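You operate a simulated robot arm through the tools that you are given. There is no shell and no other tool.

You run a simulated robot arm. Do the job below in one go: nothing can be reset, and whatever is moved stays where it is left.

JOB
Rack the three stock cartons by date, then read the oldest.
Fine: earliest date on the FIRST OUT spot, the next on NEXT OUT, the latest on LAST OUT; the reader goes back. Drop, pinch and damage nothing, leave nothing switched on.

The check looks at the end state, three seconds after you hand in, the way a careful person would. Anything else that was tipped, shoved, dropped, spilled or broken makes it a failure.

ROBOT AND FRAMES
A 7-joint arm with a three-finger gripper, fixed in place. Base frame: the origin is at the foot of the arm, x ahead of it, y to its left, z up; the work surface is at about z = 710. Units: mm, degrees, N and s.
Its first joint turns from -166.0 to 166.0 degrees. Payload 2.69 kg.
The TCP is the grasp point between the finger pads, 30 mm short of the fingertips. In the tool frame z runs along the fingers and y along their closing line. Largest opening 128 mm; the body of the gripper starts 117 mm behind the TCP.
Orientation is that of the tool frame in the base frame, as a unit quaternion [x, y, z, w]. With the fingers straight down and closing along the base's y, the tool's x points along the base's -x, its y along +y and its z along -z.

CONTROLS
- The arm moves only by the tool send_rows. Its argument "plan" is a list of rows, each an object of numbers (a shift or turn left out is 0, a gripper value left out holds the last): "grip": the opening, from 0 (shut) to 1 (fully open); "x", "y", "z": the shift along the tool's x, y, z in mm; "wx", "wy", "wz": the turn, a rotation vector about the tool's x, y, z in degrees. In form: [{"grip": .., "x": .., "y": .., "z": .., "wx": .., "wy": .., "wz": ..}, ...]. A call has 1 to 20 rows; each row is the pose to reach, as a shift and turn from the pose commanded when the call began, along the tool's axes at that moment. Each row takes 0.2 s and may step no farther than 50 mm and 8.6 degrees from the row before; otherwise, or with a gripper value out of range, the whole call is refused. A pose out of reach is approached as far as the arm can. The call stops where the force on the tool passes 40 N (or 10 N more than at its start, if that is more) or the arm is blocked; 0.2 s more then pass. Each finger halts on what it meets, pressing with about 33 N; the grip force reading is that of the motor and also rises with nothing between the fingers. The clock runs only during rows and for 0.2 s after the last one: add rows that repeat a pose to give the fingers time. The reply holds the time, the measured pose of the TCP, the force on the tool along the base axes, the opening and the grip force, in the units named above and with some noise, with the torque about the TCP (base axes, N m) and any sound that the robot's microphone picked up, and new pictures: "pictures" is both (left out), scene, wrist or none.
- Cameras (640 x 400 px; columns grow to the right, rows downward): "scene" is fixed at [224.4, 495.5, 1547.8]; the picture's right is [0.05, -1.00, 0.00], its down [-0.73, -0.03, -0.68] and it looks along [0.68, 0.03, -0.73] (base axes); focal length 233 px, centre (320, 200). "wrist" rides on the gripper at [58, 54, -131] in the tool frame; the picture's right is [-0.68, 0.74, 0.00], its down [-0.62, -0.57, -0.55] and it looks along [-0.40, -0.37, 0.84] (tool axes); focal length 234 px, centre (320, 200). There is no depth. A picture from a camera that has moved, and an enlarged one, comes with that camera's place and axes in the base frame and with its lens. The place of the scene camera against the robot may be out by one fixed shift of up to 25 mm in any direction.
- lift_body(by): slides the trunk up (or, below 0, down) by that many mm; the arm rides with it, the base frame stays. It gives what a move gives, with no picture.
- zoom(camera, box): a new picture of the part [left, top, right, bottom] of that camera's present view, enlarged. No time passes.
- sign_off(): hands the job in; it is judged then, once.

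Nothing tells you positions but the pictures and the camera data. Unless the task says otherwise, let go and move clear before handing in.

The tools are called as a command line: name --argument value ..., lists and objects as JSON in quotes. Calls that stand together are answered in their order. send_rows: Moves the arm, as the interface text tells. Its arguments: {"type":"object","properties":{"plan":{"type":"array","items":{"type":"object","properties":{"grip":{"type":"number"},"x":{"type":"number"},"y":{"type":"number"},"z":{"type":"number"},"wx":{"type":"number"},"wy":{"type":"number"},"wz":{"type":"number"}}}},"pictures":{"type":"string","enum":["both","scene","wrist","none"]}},"required":["plan"]} The other tools are called the same way: lift_body (by) slides the trunk up or down; zoom (camera, box) takes an enlarged picture of a part of a camera's view; sign_off () hands the job in.

At the start:

```text
time: 0.0
ee_pos: [547.4, 294.0, 1322.5]
ee_rot: [0.0, 1.0, -0.001, 0.0]
contact_force: [0.3, 0.1, 0.0]
ft_torque: [0.01, 0.01, 0.0]
width: 128.1
finger_force: 0.0
trunk travel left (down, up): [-150.0, 200.0]
```

scene: 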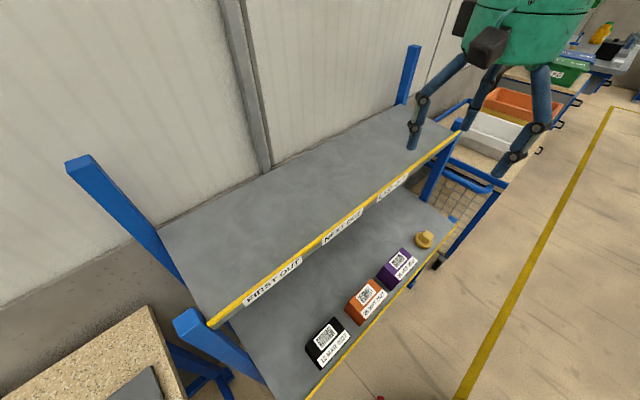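
wrist: 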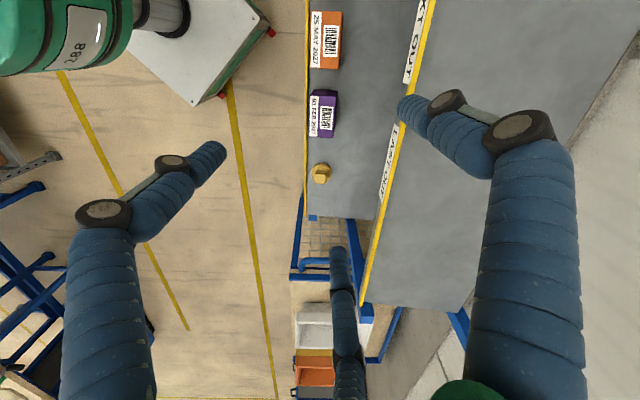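

I see a two-level rack: an upper shelf with three labels on its yellow edge (FIRST OUT, NEXT OUT, LAST OUT) and a lower shelf with three cartons (black, orange, purple) and a yellow knob-like object. I'll zoom in to read the dates and find the reader before moving.

zoom --camera "scene" --box '[290, 220, 450, 380]'

zoom --camera "scene" --box '[220, 160, 440, 310]'

zoom --camera "wrist" --box '[280, 0, 440, 220]'

zoom --camera "scene" --box '[0, 280, 420, 400]'

zoom --camera "scene" --box '[400, 0, 640, 280]'

```text
2.50 times, centred on (370, 300) of scene
camera zoom: at [224.4, 495.5, 1547.8], right [0.05, -1.0, 0.0], down [-0.73, -0.03, -0.68], along [0.68, 0.03, -0.73], focal length 582 px, centre (195, -50)
```

zoom: 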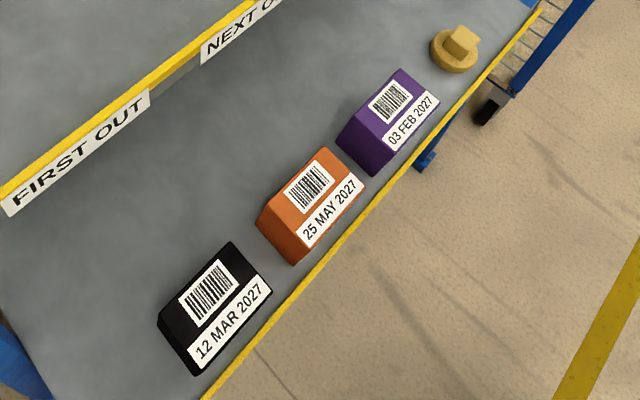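

```text
2.67 times, centred on (330, 235) of scene
camera zoom: at [224.4, 495.5, 1547.8], right [0.05, -1.0, 0.0], down [-0.73, -0.03, -0.68], along [0.68, 0.03, -0.73], focal length 620 px, centre (293, 107)
```

zoom: 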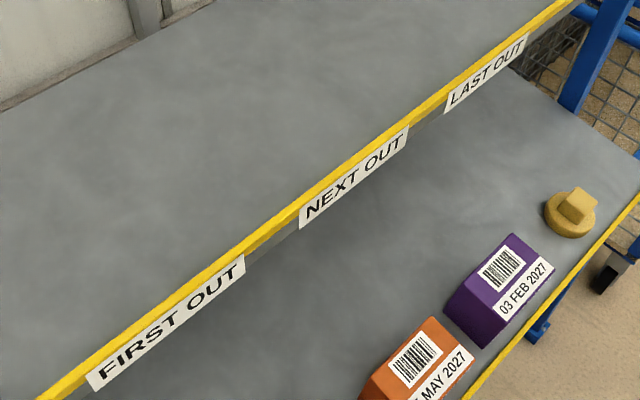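

```text
1.82 times, centred on (360, 110) of wrist
camera zoom: at [488.9, 347.9, 1452.8], right [0.68, 0.74, 0.0], down [0.62, -0.57, 0.55], along [0.4, -0.37, -0.84], focal length 426 px, centre (247, 364)
```

zoom: 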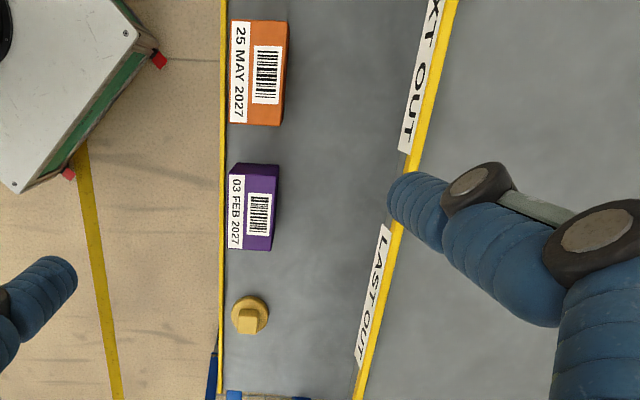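

```text
1.52 times, centred on (210, 340) of scene
camera zoom: at [224.4, 495.5, 1547.8], right [0.05, -1.0, 0.0], down [-0.73, -0.03, -0.68], along [0.68, 0.03, -0.73], focal length 354 px, centre (488, -13)
```

zoom: 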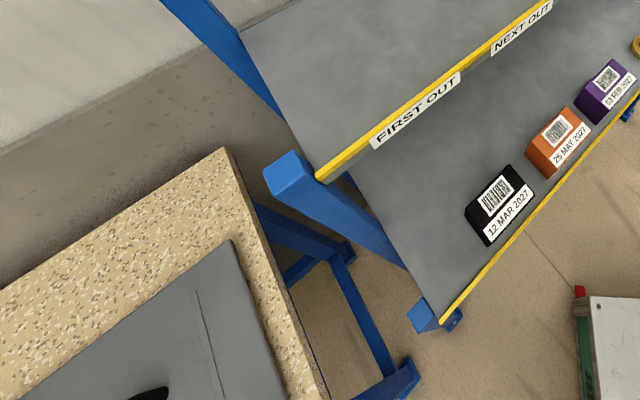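

```text
1.43 times, centred on (520, 140) of scene
camera zoom: at [224.4, 495.5, 1547.8], right [0.05, -1.0, 0.0], down [-0.73, -0.03, -0.68], along [0.68, 0.03, -0.73], focal length 332 px, centre (34, 286)
```

zoom: 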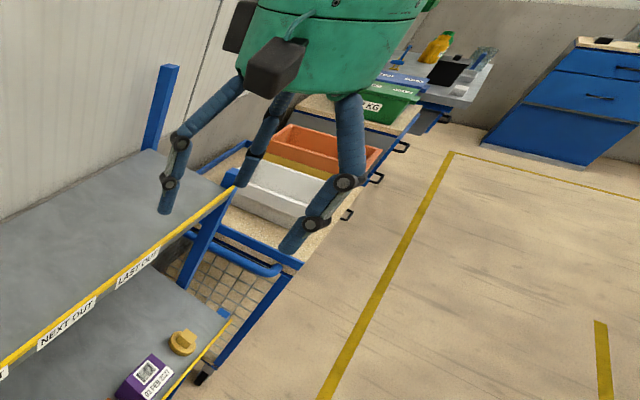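

The dates read purple 03 FEB 2027, black 12 MAR 2027 and orange 25 MAY 2027, so purple goes to FIRST OUT, black to NEXT OUT and orange to LAST OUT. The reader seems to be on the bench to the robot's left, so I'll look past the picture edges to find it.

zoom --camera "scene" --box '[0, 398, 300, 400]'

zoom --camera "scene" --box '[0, 399, 640, 400]'

zoom --camera "wrist" --box '[0, 0, 640, 2]'

zoom --camera "scene" --box '[0, 399, 60, 400]'

```text
2.13 times, centred on (150, 399) of scene
camera zoom: at [224.4, 495.5, 1547.8], right [0.05, -1.0, 0.0], down [-0.73, -0.03, -0.68], along [0.68, 0.03, -0.73], focal length 496 px, centre (683, -224)
```

zoom: 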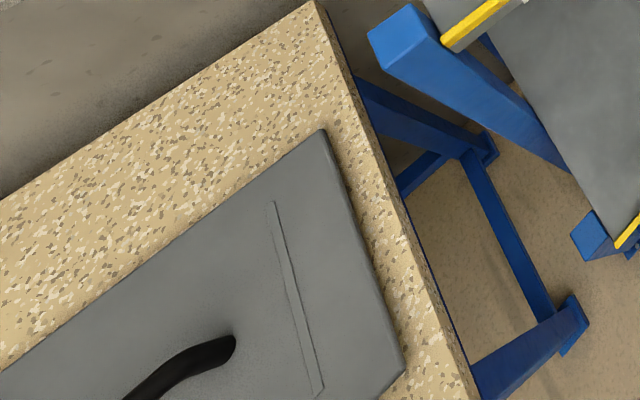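

```text
1.00 times, centred on (320, 400) of scene (not enlarged: the box is as wide or as high as the picture)
camera zoom: at [224.4, 495.5, 1547.8], right [0.05, -1.0, 0.0], down [-0.73, -0.03, -0.68], along [0.68, 0.03, -0.73], focal length 233 px, centre (320, 0)
```

zoom: 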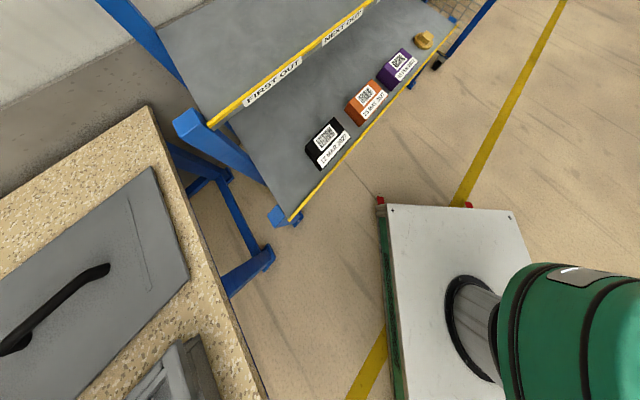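

```text
1.00 times, centred on (320, 1) of wrist (not enlarged: the box is as wide or as high as the picture)
camera zoom: at [488.9, 347.9, 1452.8], right [0.68, 0.74, 0.0], down [0.62, -0.57, 0.55], along [0.4, -0.37, -0.84], focal length 234 px, centre (320, 399)
```

zoom: 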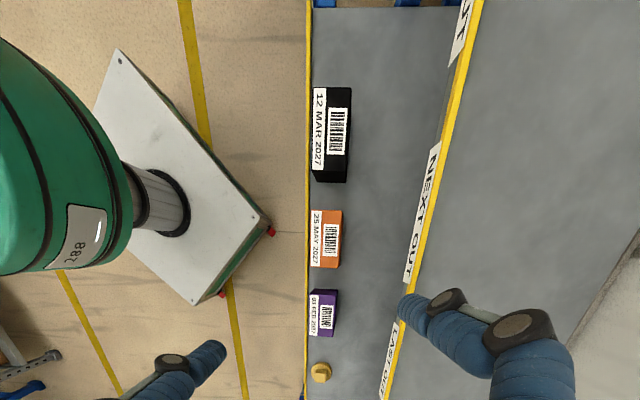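

```text
10.67 times, centred on (30, 400) of scene
camera zoom: at [224.4, 495.5, 1547.8], right [0.05, -1.0, 0.0], down [-0.73, -0.03, -0.68], along [0.68, 0.03, -0.73], focal length 2481 px, centre (3413, -1928)
```

zoom: 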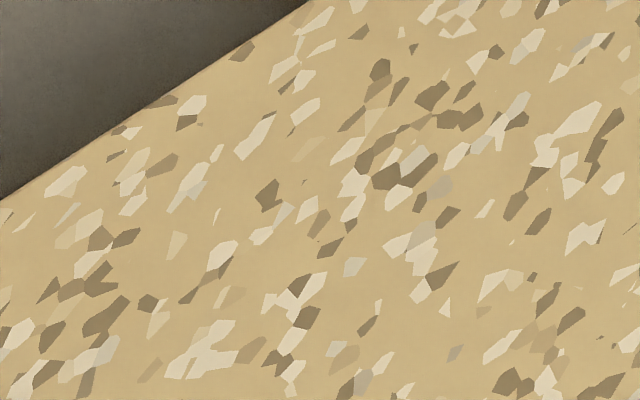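

Behind the left bench edge there is a grey panel with a black tubular piece and something else beyond it. I'll pull the arm back from the rack and turn the wrist camera toward the left bench to look for the reader.

send_rows --plan '[{"x": 12, "wz": -8.5}, {"x": 24, "wz": -17}, {"x": 36, "wz": -25.5}, {"x": 48, "wz": -34}, {"x": 60, "wz": -42.5}, {"x": 72, "wz": -51}, {"x": 84, "wz": -59.5}, {"x": 96, "wz": -68}, {"x": 108, "wz": -76.5}, {"x": 120, "wz": -85}, {"x": 132, "wz": -93.5}, {"x": 144, "wz": -102}, {"x": 156, "wz": -110.5}, {"x": 168, "wz": -119}, {"x": 180, "wz": -127.5}, {"x": 190, "wz": -135}]'

```text
time: 3.4
ee_pos: [356.4, 293.9, 1324.2]
ee_rot: [0.924, -0.382, -0.001, 0.0]
contact_force: [0.0, -0.3, 0.2]
ft_torque: [0.01, 0.03, 0.0]
width: 128.3
finger_force: 0.1
trunk travel left (down, up): [-150.0, 200.0]
camera wrist: at [359.6, 215.0, 1454.6], right [-1.0, -0.04, 0.0], down [-0.04, 0.84, 0.55], along [-0.02, 0.55, -0.84], focal length 234 px, centre (320, 200)
```

scene: 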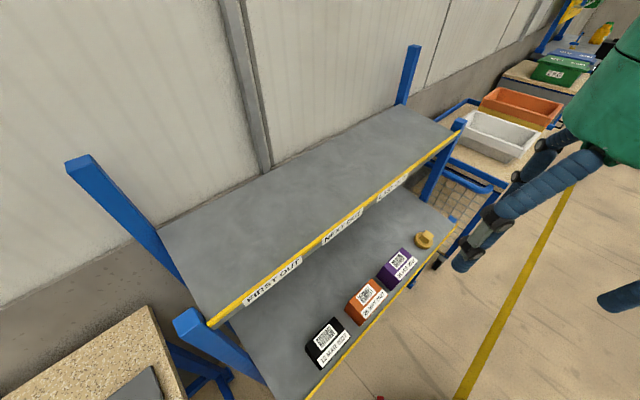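
wrist: 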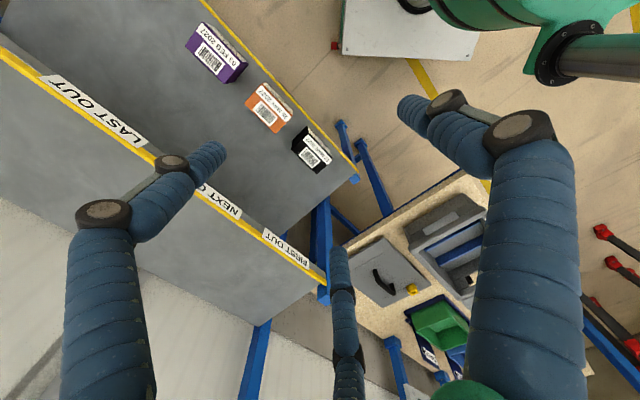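

The left bench carries a grey panel with a black handle and a yellow part, a grey tray and a green bin. I'll enlarge those.

zoom --camera "wrist" --box '[320, 170, 520, 370]'

zoom --camera "wrist" --box '[350, 220, 450, 310]'

zoom --camera "wrist" --box '[400, 180, 500, 300]'

zoom --camera "wrist" --box '[160, 0, 380, 200]'

zoom --camera "wrist" --box '[100, 60, 340, 340]'

```text
2.00 times, centred on (420, 270) of wrist
camera zoom: at [359.6, 215.0, 1454.6], right [-1.0, -0.04, 0.0], down [-0.04, 0.84, 0.55], along [-0.02, 0.55, -0.84], focal length 468 px, centre (120, 60)
```

zoom: 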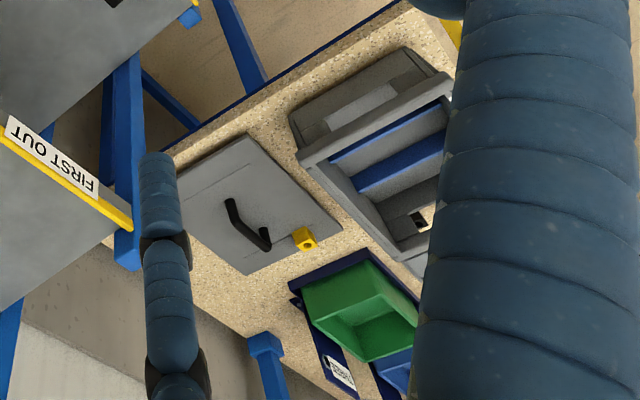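

```text
4.44 times, centred on (400, 265) of wrist
camera zoom: at [359.6, 215.0, 1454.6], right [-1.0, -0.04, 0.0], down [-0.04, 0.84, 0.55], along [-0.02, 0.55, -0.84], focal length 1041 px, centre (-36, -89)
```

zoom: 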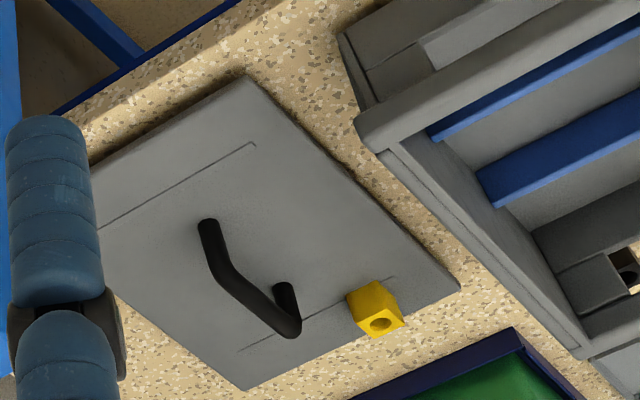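

```text
3.33 times, centred on (450, 240) of wrist
camera zoom: at [359.6, 215.0, 1454.6], right [-1.0, -0.04, 0.0], down [-0.04, 0.84, 0.55], along [-0.02, 0.55, -0.84], focal length 781 px, centre (-113, 67)
```

zoom: 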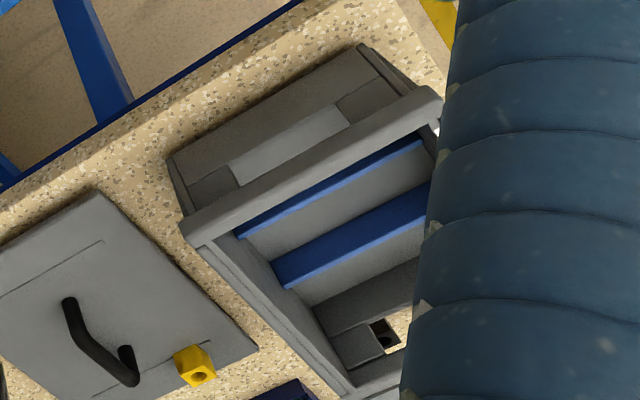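

```text
2.00 times, centred on (270, 100) of wrist
camera zoom: at [359.6, 215.0, 1454.6], right [-1.0, -0.04, 0.0], down [-0.04, 0.84, 0.55], along [-0.02, 0.55, -0.84], focal length 468 px, centre (420, 400)
```

zoom: 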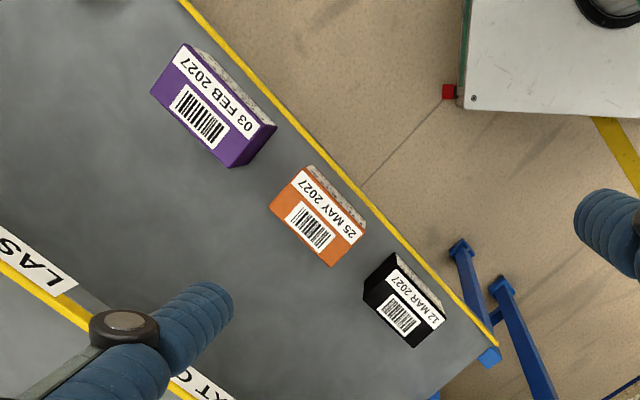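

```text
1.43 times, centred on (220, 200) of wrist
camera zoom: at [359.6, 215.0, 1454.6], right [-1.0, -0.04, 0.0], down [-0.04, 0.84, 0.55], along [-0.02, 0.55, -0.84], focal length 334 px, centre (463, 200)
```

zoom: 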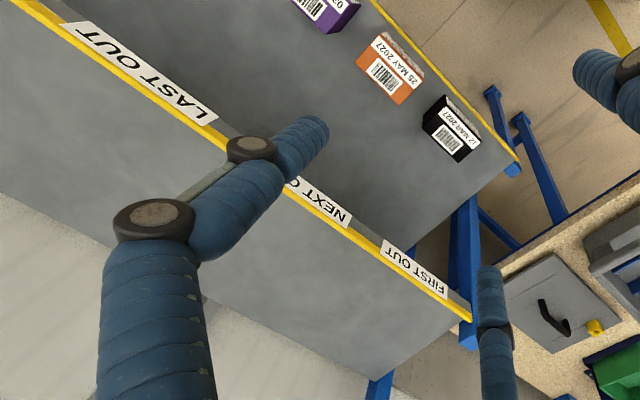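

The bench items look like a lidded panel and tray, not a hand reader yet. I'll look more closely at the yellow item on the lower shelf and at other regions.

zoom --camera "scene" --box '[400, 215, 450, 260]'

zoom --camera "scene" --box '[440, 60, 640, 185]'

zoom --camera "wrist" --box '[0, 0, 640, 2]'

zoom --camera "wrist" --box '[0, 0, 2, 400]'

zoom --camera "wrist" --box '[638, 0, 640, 400]'

zoom --camera "wrist" --box '[0, 398, 640, 400]'

```text
8.89 times, centred on (425, 238) of scene
camera zoom: at [224.4, 495.5, 1547.8], right [0.05, -1.0, 0.0], down [-0.73, -0.03, -0.68], along [0.68, 0.03, -0.73], focal length 2068 px, centre (-613, -133)
```

zoom: 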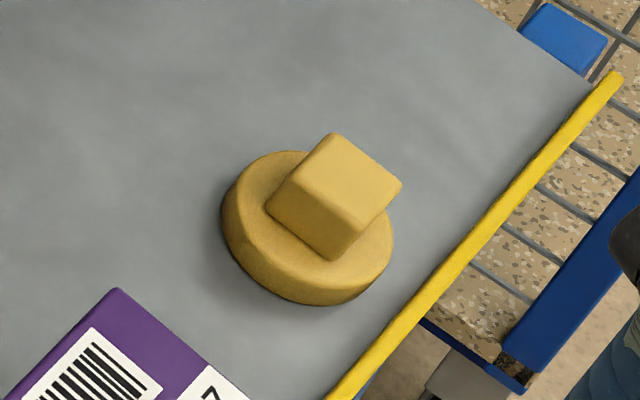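

```text
3.20 times, centred on (540, 122) of scene
camera zoom: at [224.4, 495.5, 1547.8], right [0.05, -1.0, 0.0], down [-0.73, -0.03, -0.68], along [0.68, 0.03, -0.73], focal length 744 px, centre (-384, 448)
```

zoom: 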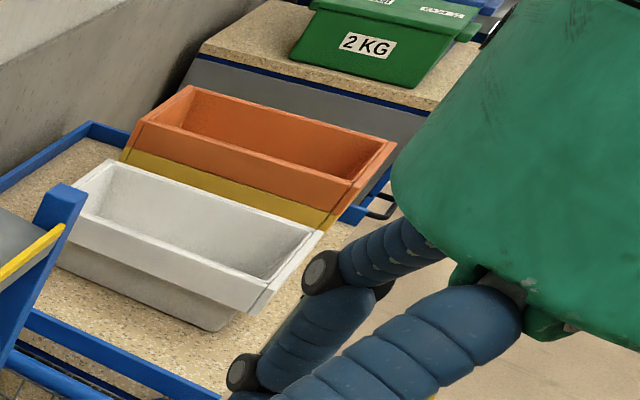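

```text
1.00 times, centred on (320, 1) of wrist (not enlarged: the box is as wide or as high as the picture)
camera zoom: at [359.6, 215.0, 1454.6], right [-1.0, -0.04, 0.0], down [-0.04, 0.84, 0.55], along [-0.02, 0.55, -0.84], focal length 234 px, centre (320, 399)
```

zoom: 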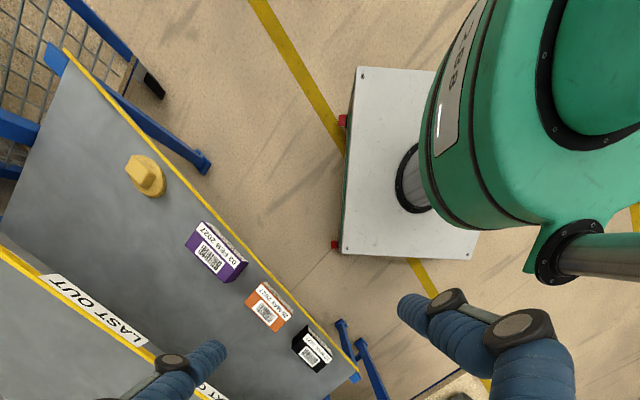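

```text
1.00 times, centred on (1, 200) of wrist (not enlarged: the box is as wide or as high as the picture)
camera zoom: at [359.6, 215.0, 1454.6], right [-1.0, -0.04, 0.0], down [-0.04, 0.84, 0.55], along [-0.02, 0.55, -0.84], focal length 234 px, centre (639, 200)
```

zoom: 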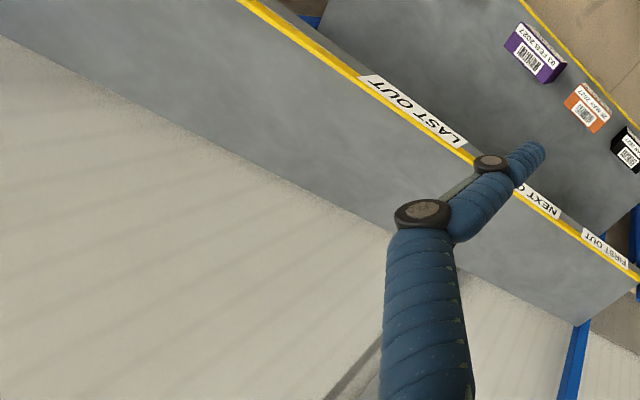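

```text
1.00 times, centred on (639, 200) of wrist (not enlarged: the box is as wide or as high as the picture)
camera zoom: at [359.6, 215.0, 1454.6], right [-1.0, -0.04, 0.0], down [-0.04, 0.84, 0.55], along [-0.02, 0.55, -0.84], focal length 234 px, centre (1, 200)
```

zoom: 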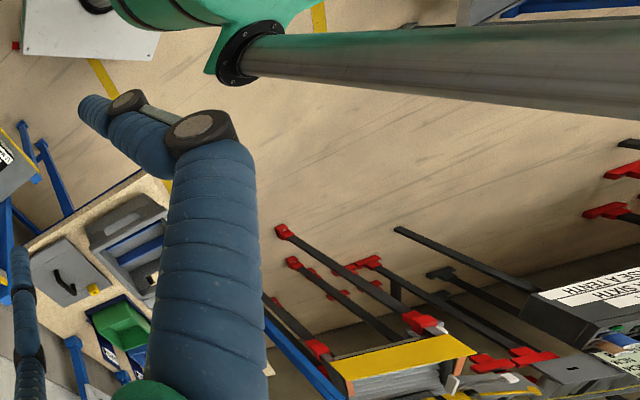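

```text
1.00 times, centred on (320, 399) of wrist (not enlarged: the box is as wide or as high as the picture)
camera zoom: at [359.6, 215.0, 1454.6], right [-1.0, -0.04, 0.0], down [-0.04, 0.84, 0.55], along [-0.02, 0.55, -0.84], focal length 234 px, centre (320, 1)
```

zoom: 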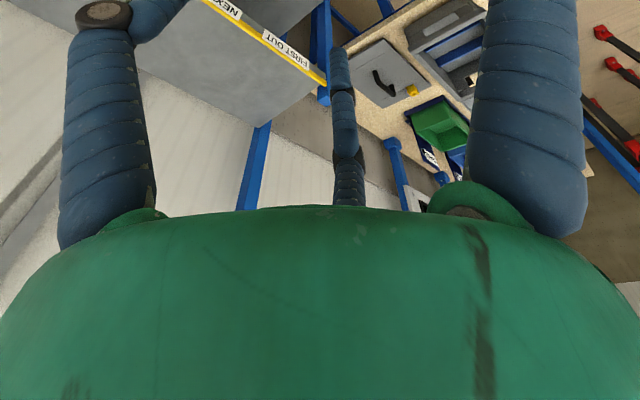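

The only loose item besides the cartons is the yellow puck with a grip block at the right end of the lower shelf; it may be the reader. I'll bring the wrist camera above the purple carton and puck for a closer look, still well above everything.

send_rows --plan '[{"x": 29, "y": -20, "z": 20}, {"x": 58, "y": -40, "z": 45}, {"x": 87, "y": -60, "z": 70}, {"x": 116, "y": -80, "z": 95}, {"x": 145, "y": -100, "z": 120}, {"x": 175, "y": -120, "z": 147}, {"x": 205, "y": -140, "z": 174}]'

```text
time: 5.0
ee_pos: [600.3, 248.3, 1150.2]
ee_rot: [0.924, -0.382, 0.0, 0.0]
contact_force: [-0.4, -0.4, -0.1]
ft_torque: [0.01, -0.03, 0.0]
width: 127.7
finger_force: 0.2
trunk travel left (down, up): [-150.0, 200.0]
camera wrist: at [602.8, 169.8, 1281.4], right [-1.0, -0.04, 0.0], down [-0.04, 0.84, 0.55], along [-0.02, 0.55, -0.84], focal length 234 px, centre (320, 200)
```

scene: 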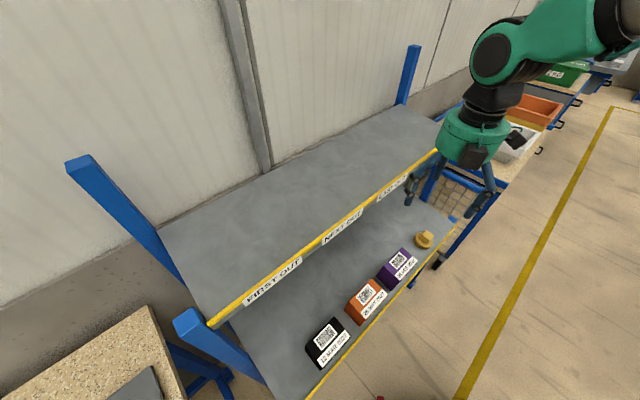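
wrist: 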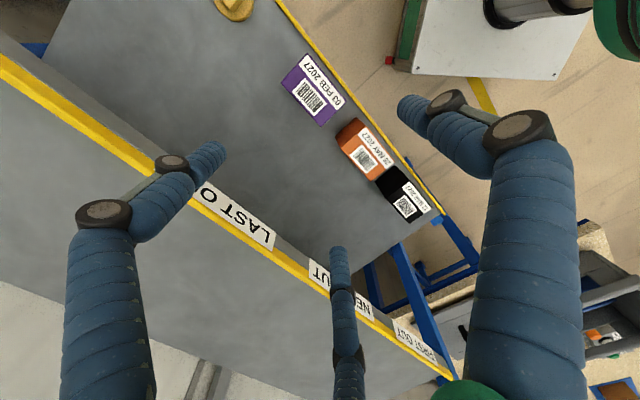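

The views agree that the carton tops are near z≈780 on a shelf at about 710, with the upper shelf edge near z≈1080. Next I'll look closely at the yellow puck from above.

send_rows --plan '[{"x": 43, "y": 0, "z": 10}, {"x": 86, "y": 0, "z": 25}, {"x": 129, "y": 0, "z": 45}, {"x": 172, "y": 0, "z": 70}, {"x": 215, "y": 0, "z": 95}, {"x": 215, "y": 0, "z": 100}]'

zoom --camera "wrist" --box '[220, 20, 420, 180]'

```text
time: 6.4
ee_pos: [756.6, 96.2, 1048.2]
ee_rot: [0.924, -0.383, -0.001, 0.0]
contact_force: [0.0, -0.3, -1.4]
ft_torque: [0.05, 0.08, 0.01]
width: 128.2
finger_force: 0.0
trunk travel left (down, up): [-150.0, 200.0]
camera wrist: at [759.3, 17.1, 1179.3], right [-1.0, -0.04, 0.0], down [-0.03, 0.84, 0.55], along [-0.02, 0.55, -0.84], focal length 234 px, centre (320, 200)
```

scene: 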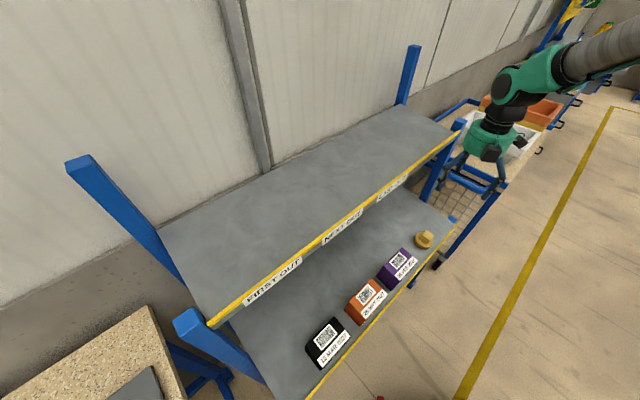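
wrist: 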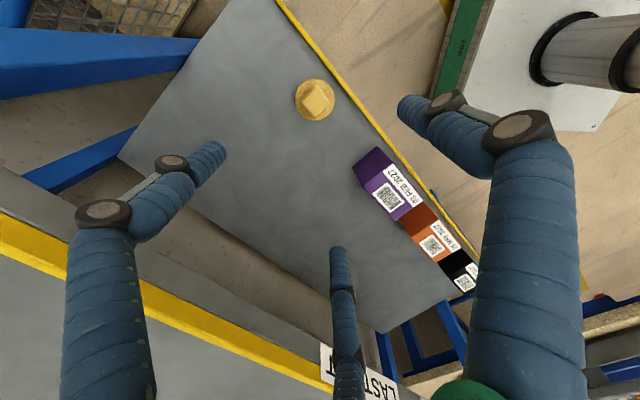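

```text
2.50 times, centred on (320, 100) of wrist
camera zoom: at [759.3, 17.1, 1179.3], right [-1.0, -0.04, 0.0], down [-0.03, 0.84, 0.55], along [-0.02, 0.55, -0.84], focal length 585 px, centre (320, 450)
```

zoom: 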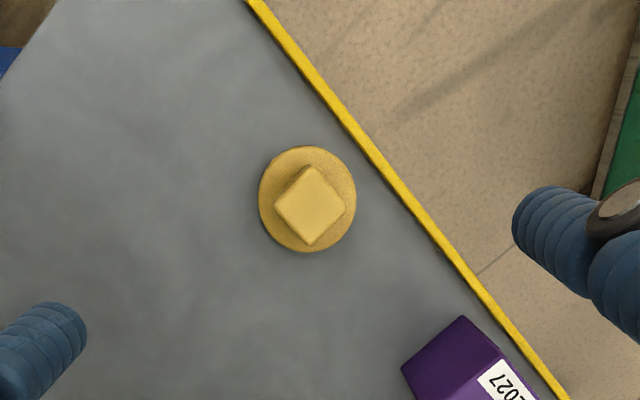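

The yellow puck is about 68 mm wide with a ~32 mm square grip block, at roughly (765, 92). I'll check the remaining areas for any other reader or switch before deciding.

zoom --camera "scene" --box '[430, 80, 570, 200]'

zoom --camera "scene" --box '[540, 0, 640, 100]'

zoom --camera "wrist" --box '[120, 200, 420, 400]'

zoom --camera "wrist" --box '[0, 0, 300, 2]'

zoom --camera "wrist" --box '[340, 130, 490, 310]'

zoom --camera "scene" --box '[639, 0, 640, 400]'

```text
3.33 times, centred on (500, 140) of scene
camera zoom: at [224.4, 495.5, 1547.8], right [0.05, -1.0, 0.0], down [-0.73, -0.03, -0.68], along [0.68, 0.03, -0.73], focal length 775 px, centre (-280, 400)
```

zoom: 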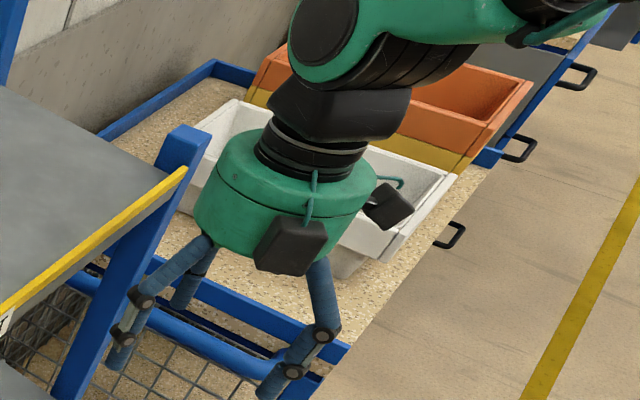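

```text
4.00 times, centred on (590, 50) of scene
camera zoom: at [224.4, 495.5, 1547.8], right [0.05, -1.0, 0.0], down [-0.73, -0.03, -0.68], along [0.68, 0.03, -0.73], focal length 930 px, centre (-760, 800)
```

zoom: 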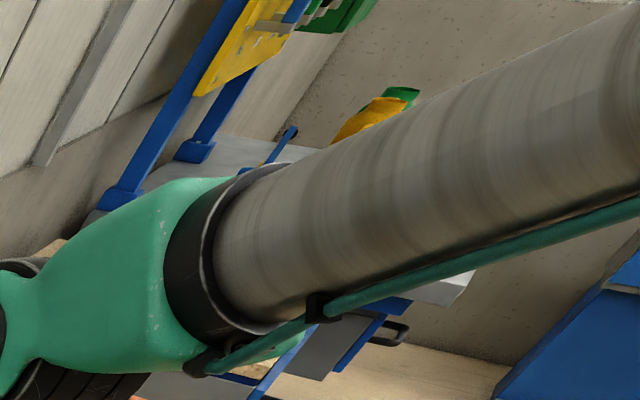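

```text
2.00 times, centred on (270, 300) of wrist
camera zoom: at [759.3, 17.1, 1179.3], right [-1.0, -0.04, 0.0], down [-0.03, 0.84, 0.55], along [-0.02, 0.55, -0.84], focal length 468 px, centre (420, 0)
```

zoom: 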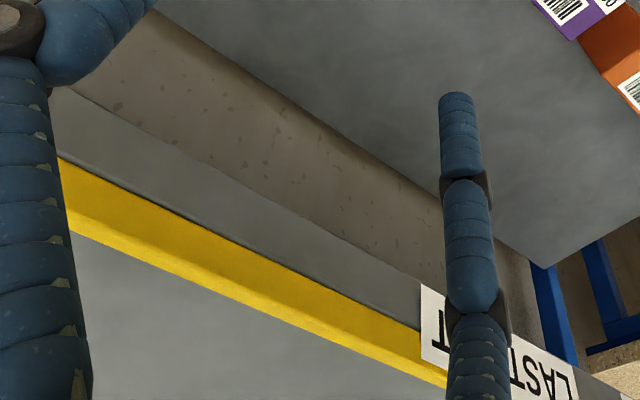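

```text
2.13 times, centred on (150, 1) of wrist
camera zoom: at [759.3, 17.1, 1179.3], right [-1.0, -0.04, 0.0], down [-0.03, 0.84, 0.55], along [-0.02, 0.55, -0.84], focal length 500 px, centre (683, 624)
```

zoom: 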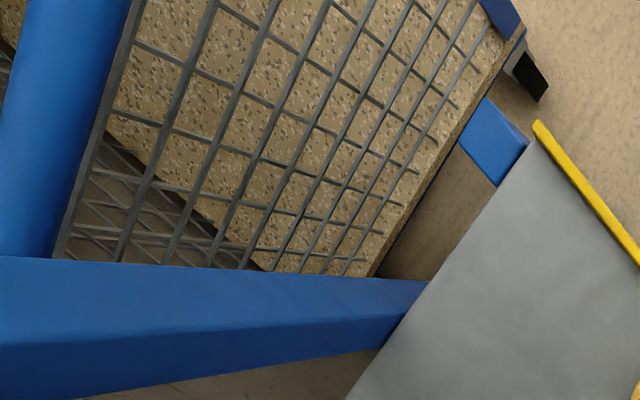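

```text
2.22 times, centred on (415, 220) of wrist
camera zoom: at [759.3, 17.1, 1179.3], right [-1.0, -0.04, 0.0], down [-0.03, 0.84, 0.55], along [-0.02, 0.55, -0.84], focal length 520 px, centre (109, 156)
```

zoom: 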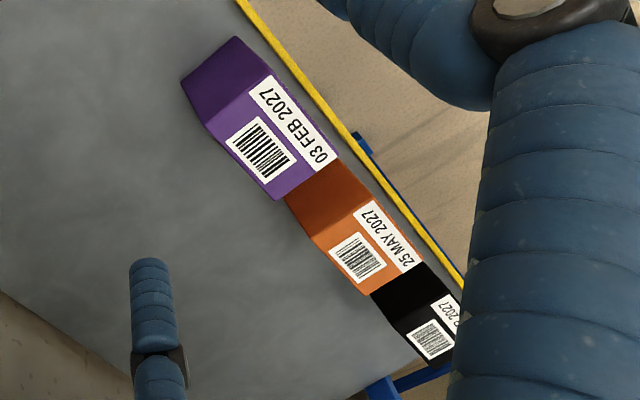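

```text
1.00 times, centred on (640, 200) of scene (not enlarged: the box is as wide or as high as the picture)
camera zoom: at [224.4, 495.5, 1547.8], right [0.05, -1.0, 0.0], down [-0.73, -0.03, -0.68], along [0.68, 0.03, -0.73], focal length 233 px, centre (0, 200)
```

zoom: 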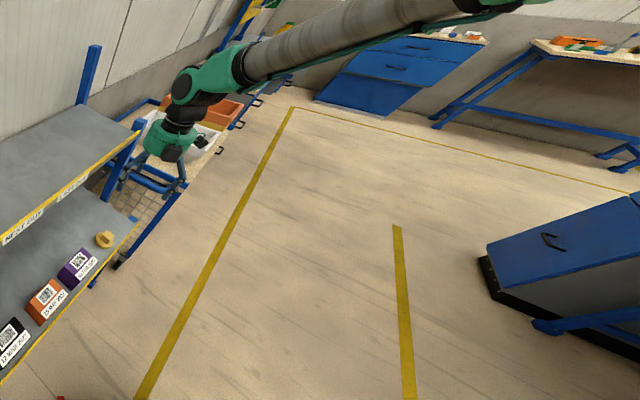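

The puck is the only loose thing that could be the reader; everything else is fixed furniture or out of the way. I'll go lower for a close look at its sides, top and surroundings.

send_rows --plan '[{"x": 0, "y": 0, "z": 45}, {"x": 0, "y": 0, "z": 90}, {"x": 0, "y": 0, "z": 135}, {"x": 0, "y": 0, "z": 160}, {"x": 0, "y": 0, "z": 160}]'

zoom --camera "wrist" --box '[250, 60, 390, 200]'

```text
time: 7.6
ee_pos: [756.4, 97.1, 888.1]
ee_rot: [0.924, -0.382, 0.0, 0.0]
contact_force: [0.5, 0.2, -0.3]
ft_torque: [0.01, 0.04, -0.01]
width: 128.0
finger_force: 0.0
trunk travel left (down, up): [-150.0, 200.0]
camera wrist: at [759.2, 17.1, 1019.2], right [-1.0, -0.04, 0.0], down [-0.04, 0.84, 0.55], along [-0.02, 0.55, -0.84], focal length 234 px, centre (320, 200)
```

scene: 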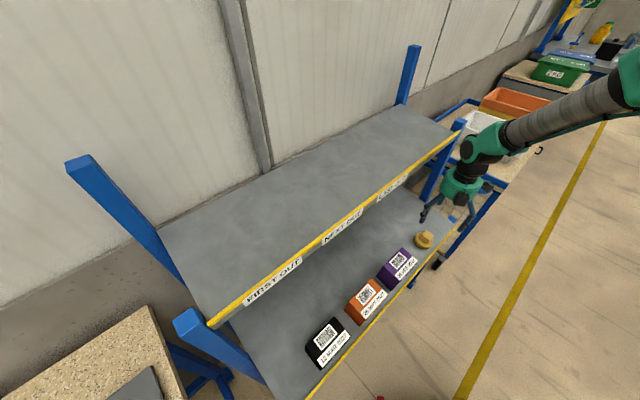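
wrist: 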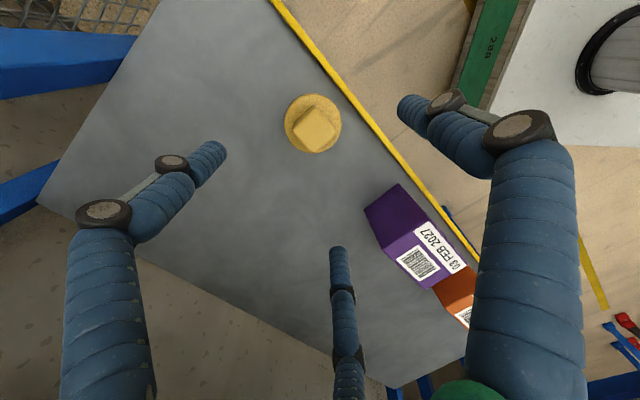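

```text
2.86 times, centred on (320, 130) of wrist
camera zoom: at [759.2, 17.1, 1019.2], right [-1.0, -0.04, 0.0], down [-0.04, 0.84, 0.55], along [-0.02, 0.55, -0.84], focal length 669 px, centre (320, 400)
```

zoom: 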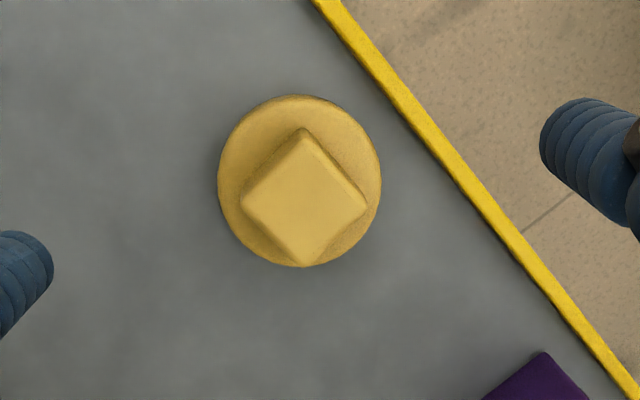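

The puck's block top is near (763, 94, 752), matching the reader shape I expected (disc with grip block). Now I'll slide over to the purple carton at a safe height to measure it.

send_rows --plan '[{"x": -40, "z": 0}, {"x": -80}, {"x": -120}, {"x": -160}, {"x": -199}, {"x": -199}]'

zoom --camera "wrist" --box '[220, 40, 420, 200]'

```text
time: 9.0
ee_pos: [611.9, 237.3, 888.2]
ee_rot: [0.924, -0.383, 0.0, 0.0]
contact_force: [0.2, 0.4, -0.4]
ft_torque: [-0.05, -0.06, 0.01]
width: 127.8
finger_force: 0.1
trunk travel left (down, up): [-150.0, 200.0]
camera wrist: at [614.2, 158.2, 1019.2], right [-1.0, -0.04, 0.0], down [-0.04, 0.84, 0.55], along [-0.02, 0.55, -0.84], focal length 234 px, centre (320, 200)
```

scene: 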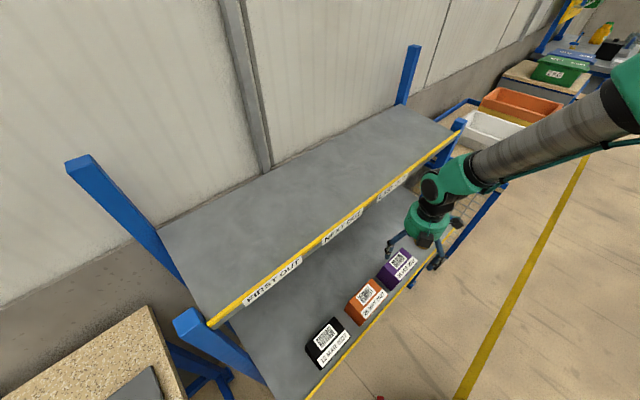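
wrist: 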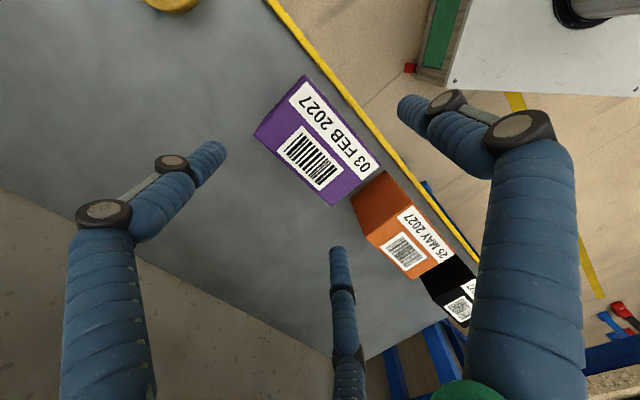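

```text
2.50 times, centred on (320, 120) of wrist
camera zoom: at [614.2, 158.2, 1019.2], right [-1.0, -0.04, 0.0], down [-0.04, 0.84, 0.55], along [-0.02, 0.55, -0.84], focal length 585 px, centre (320, 400)
```

zoom: 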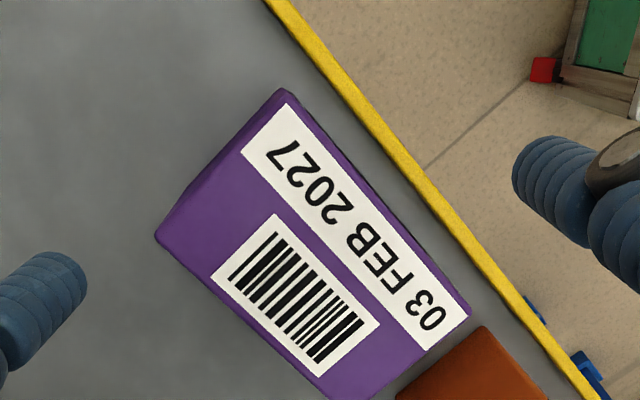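

The purple carton's top looks roughly 110–120 by 65–72 mm, but my height estimates vary, so I want to check the wrist camera's calibration. I'll close the gripper in free air here and see where the fingertips meet in the picture.

send_rows --plan '[{"grip": 0.0}, {"grip": 0.0}, {"grip": 0.0}, {"grip": 0.0}]' --pictures "both"

zoom --camera "wrist" --box '[220, 80, 420, 240]'

zoom --camera "scene" --box '[370, 170, 470, 280]'

```text
time: 10.0
ee_pos: [611.6, 237.0, 888.4]
ee_rot: [0.924, -0.383, 0.001, 0.0]
contact_force: [-0.2, 0.6, -0.8]
ft_torque: [0.0, 0.0, 0.04]
width: 2.0
finger_force: 31.2
trunk travel left (down, up): [-150.0, 200.0]
camera wrist: at [614.8, 157.6, 1019.0], right [-1.0, -0.04, 0.0], down [-0.04, 0.84, 0.55], along [-0.02, 0.55, -0.84], focal length 234 px, centre (320, 200)
```

scene: 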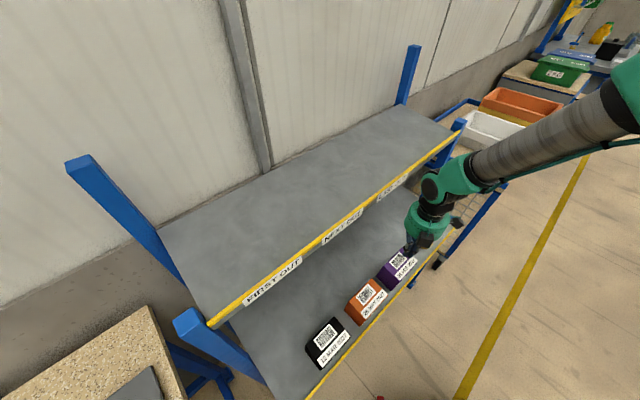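
wrist: 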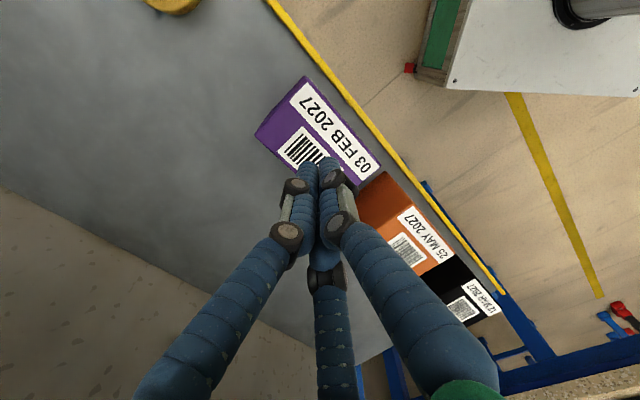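

```text
2.50 times, centred on (320, 160) of wrist
camera zoom: at [614.8, 157.6, 1019.0], right [-1.0, -0.04, 0.0], down [-0.04, 0.84, 0.55], along [-0.02, 0.55, -0.84], focal length 585 px, centre (320, 300)
```

zoom: 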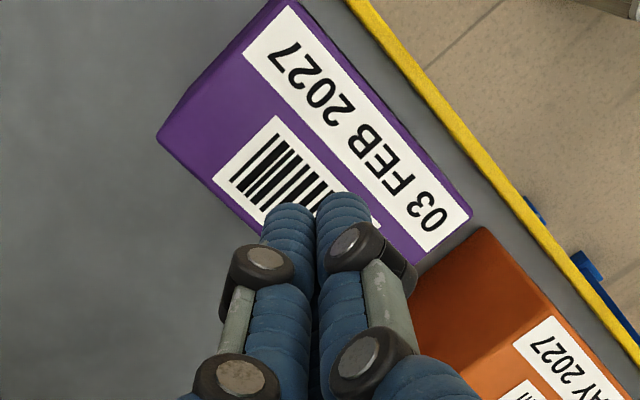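

```text
3.64 times, centred on (420, 225) of scene
camera zoom: at [224.4, 495.5, 1547.8], right [0.05, -1.0, 0.0], down [-0.73, -0.03, -0.68], along [0.68, 0.03, -0.73], focal length 846 px, centre (-44, 109)
```

zoom: 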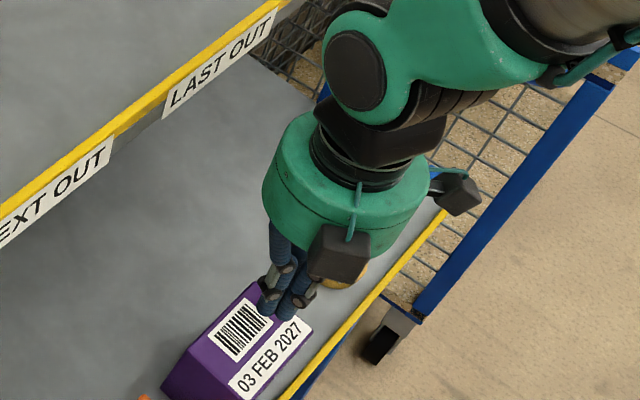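

The fingertips meet at about (318,165), close to the predicted spot, so the camera is good to within roughly 1.5°. The purple carton's centre is then near (611, 245) with its top near z≈800; I'll reopen, centre over it, and descend in small steps.

send_rows --plan '[{"grip": 0.85}, {"grip": 0.85, "x": -5, "y": -5}, {"grip": 0.85, "x": -5, "y": -5}, {"grip": 0.85, "x": -5, "y": -5, "z": 15}, {"grip": 0.85, "x": -5, "y": -5, "z": 30}, {"grip": 0.85, "x": -5, "y": -5, "z": 30}]'

zoom --camera "wrist" --box '[200, 40, 440, 240]'

zoom --camera "scene" --box '[370, 180, 470, 290]'

```text
time: 11.4
ee_pos: [614.3, 242.6, 856.7]
ee_rot: [0.924, -0.383, 0.0, 0.0]
contact_force: [0.8, -0.3, -0.2]
ft_torque: [-0.01, 0.01, 0.02]
width: 109.0
finger_force: 0.1
trunk travel left (down, up): [-150.0, 200.0]
camera wrist: at [617.1, 164.5, 987.8], right [-1.0, -0.04, 0.0], down [-0.04, 0.84, 0.55], along [-0.02, 0.55, -0.84], focal length 234 px, centre (320, 200)
```

scene: 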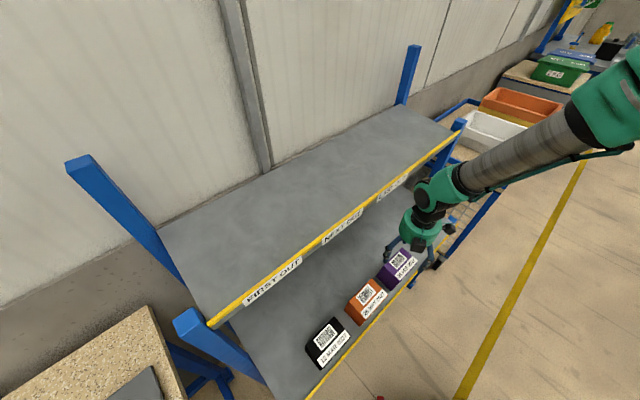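
wrist: 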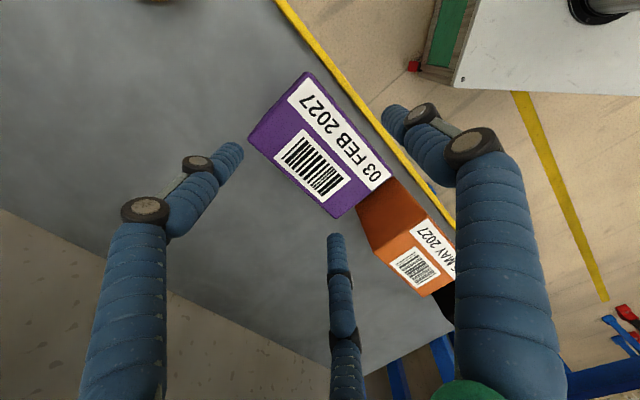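

```text
2.00 times, centred on (320, 140) of wrist
camera zoom: at [617.1, 164.5, 987.8], right [-1.0, -0.04, 0.0], down [-0.04, 0.84, 0.55], along [-0.02, 0.55, -0.84], focal length 468 px, centre (320, 320)
```

zoom: 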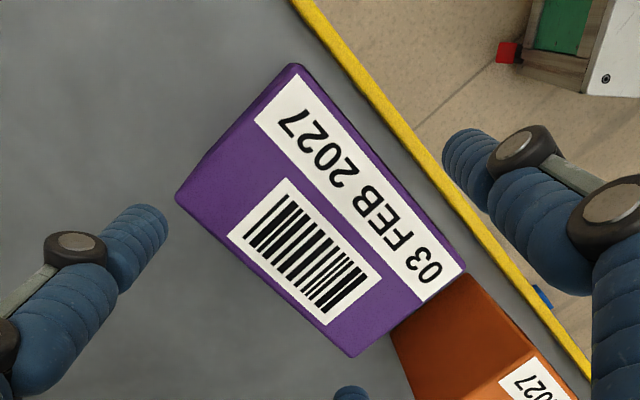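

```text
3.64 times, centred on (420, 235) of scene
camera zoom: at [224.4, 495.5, 1547.8], right [0.05, -1.0, 0.0], down [-0.73, -0.03, -0.68], along [0.68, 0.03, -0.73], focal length 846 px, centre (-44, 73)
```

zoom: 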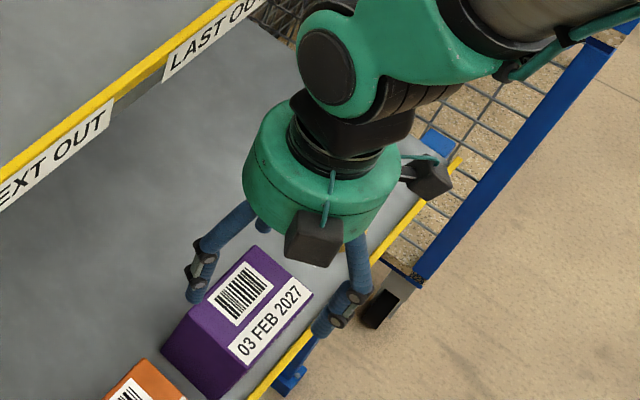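

The gripper is centred over the purple carton to within a few millimetres. I'll lower slowly, watching the force, with fingers straddling the carton's width.

send_rows --plan '[{"x": -2, "z": 5}, {"x": -2, "z": 10}, {"x": -2, "z": 15}, {"x": -2, "z": 20}, {"x": -2, "z": 25}, {"x": -2, "z": 30}, {"x": -2, "z": 35}, {"x": -2, "z": 40}, {"x": -2, "z": 45}]'

zoom --camera "wrist" --box '[200, 40, 440, 240]'

zoom --camera "scene" --box '[370, 190, 470, 300]'

```text
time: 13.3
ee_pos: [615.9, 247.3, 820.0]
ee_rot: [0.924, -0.382, 0.004, -0.003]
contact_force: [-5.6, 3.8, 19.4]
ft_torque: [0.74, -0.21, 0.24]
width: 129.0
finger_force: 12.9
trunk travel left (down, up): [-150.0, 200.0]
stopped in row 9: the force on the tool passed its limit at 50 N (the readings are from after the stop); the commanded pose is now the measured one
camera wrist: at [617.0, 167.4, 950.7], right [-1.0, -0.04, -0.01], down [-0.04, 0.83, 0.55], along [-0.02, 0.55, -0.83], focal length 234 px, centre (320, 200)
```

scene: 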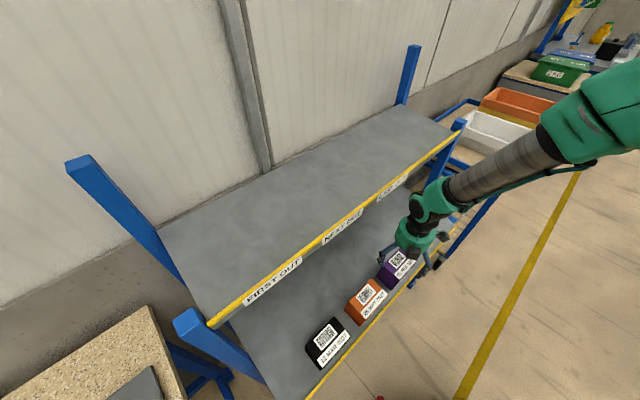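
wrist: 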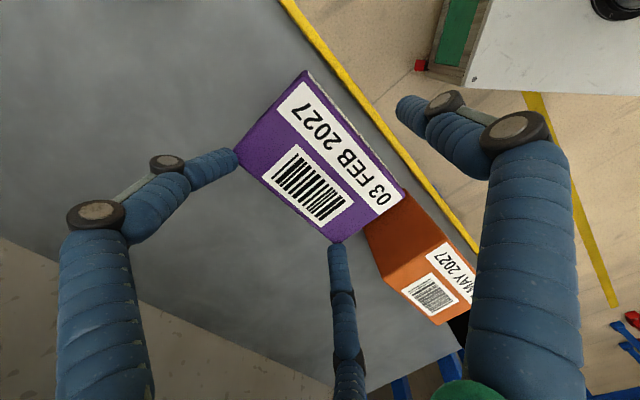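

```text
2.00 times, centred on (320, 140) of wrist
camera zoom: at [617.0, 167.4, 950.7], right [-1.0, -0.04, -0.01], down [-0.04, 0.83, 0.55], along [-0.02, 0.55, -0.83], focal length 468 px, centre (320, 320)
```

zoom: 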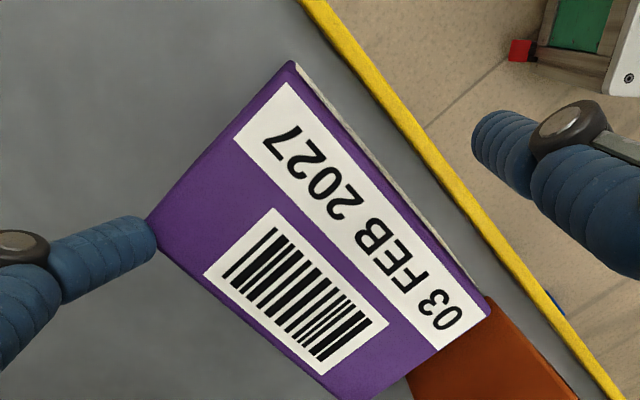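

```text
3.64 times, centred on (420, 245) of scene
camera zoom: at [224.4, 495.5, 1547.8], right [0.05, -1.0, 0.0], down [-0.73, -0.03, -0.68], along [0.68, 0.03, -0.73], focal length 846 px, centre (-44, 36)
```

zoom: 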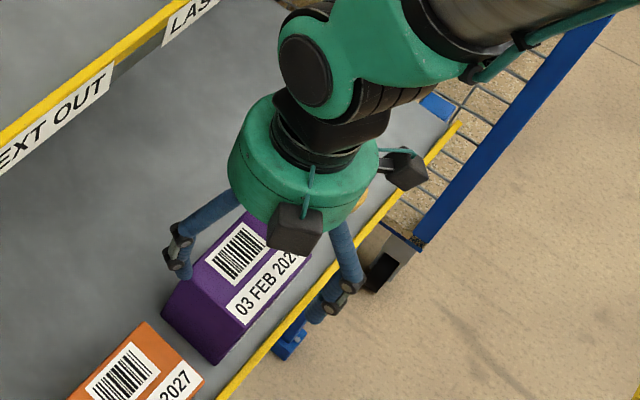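

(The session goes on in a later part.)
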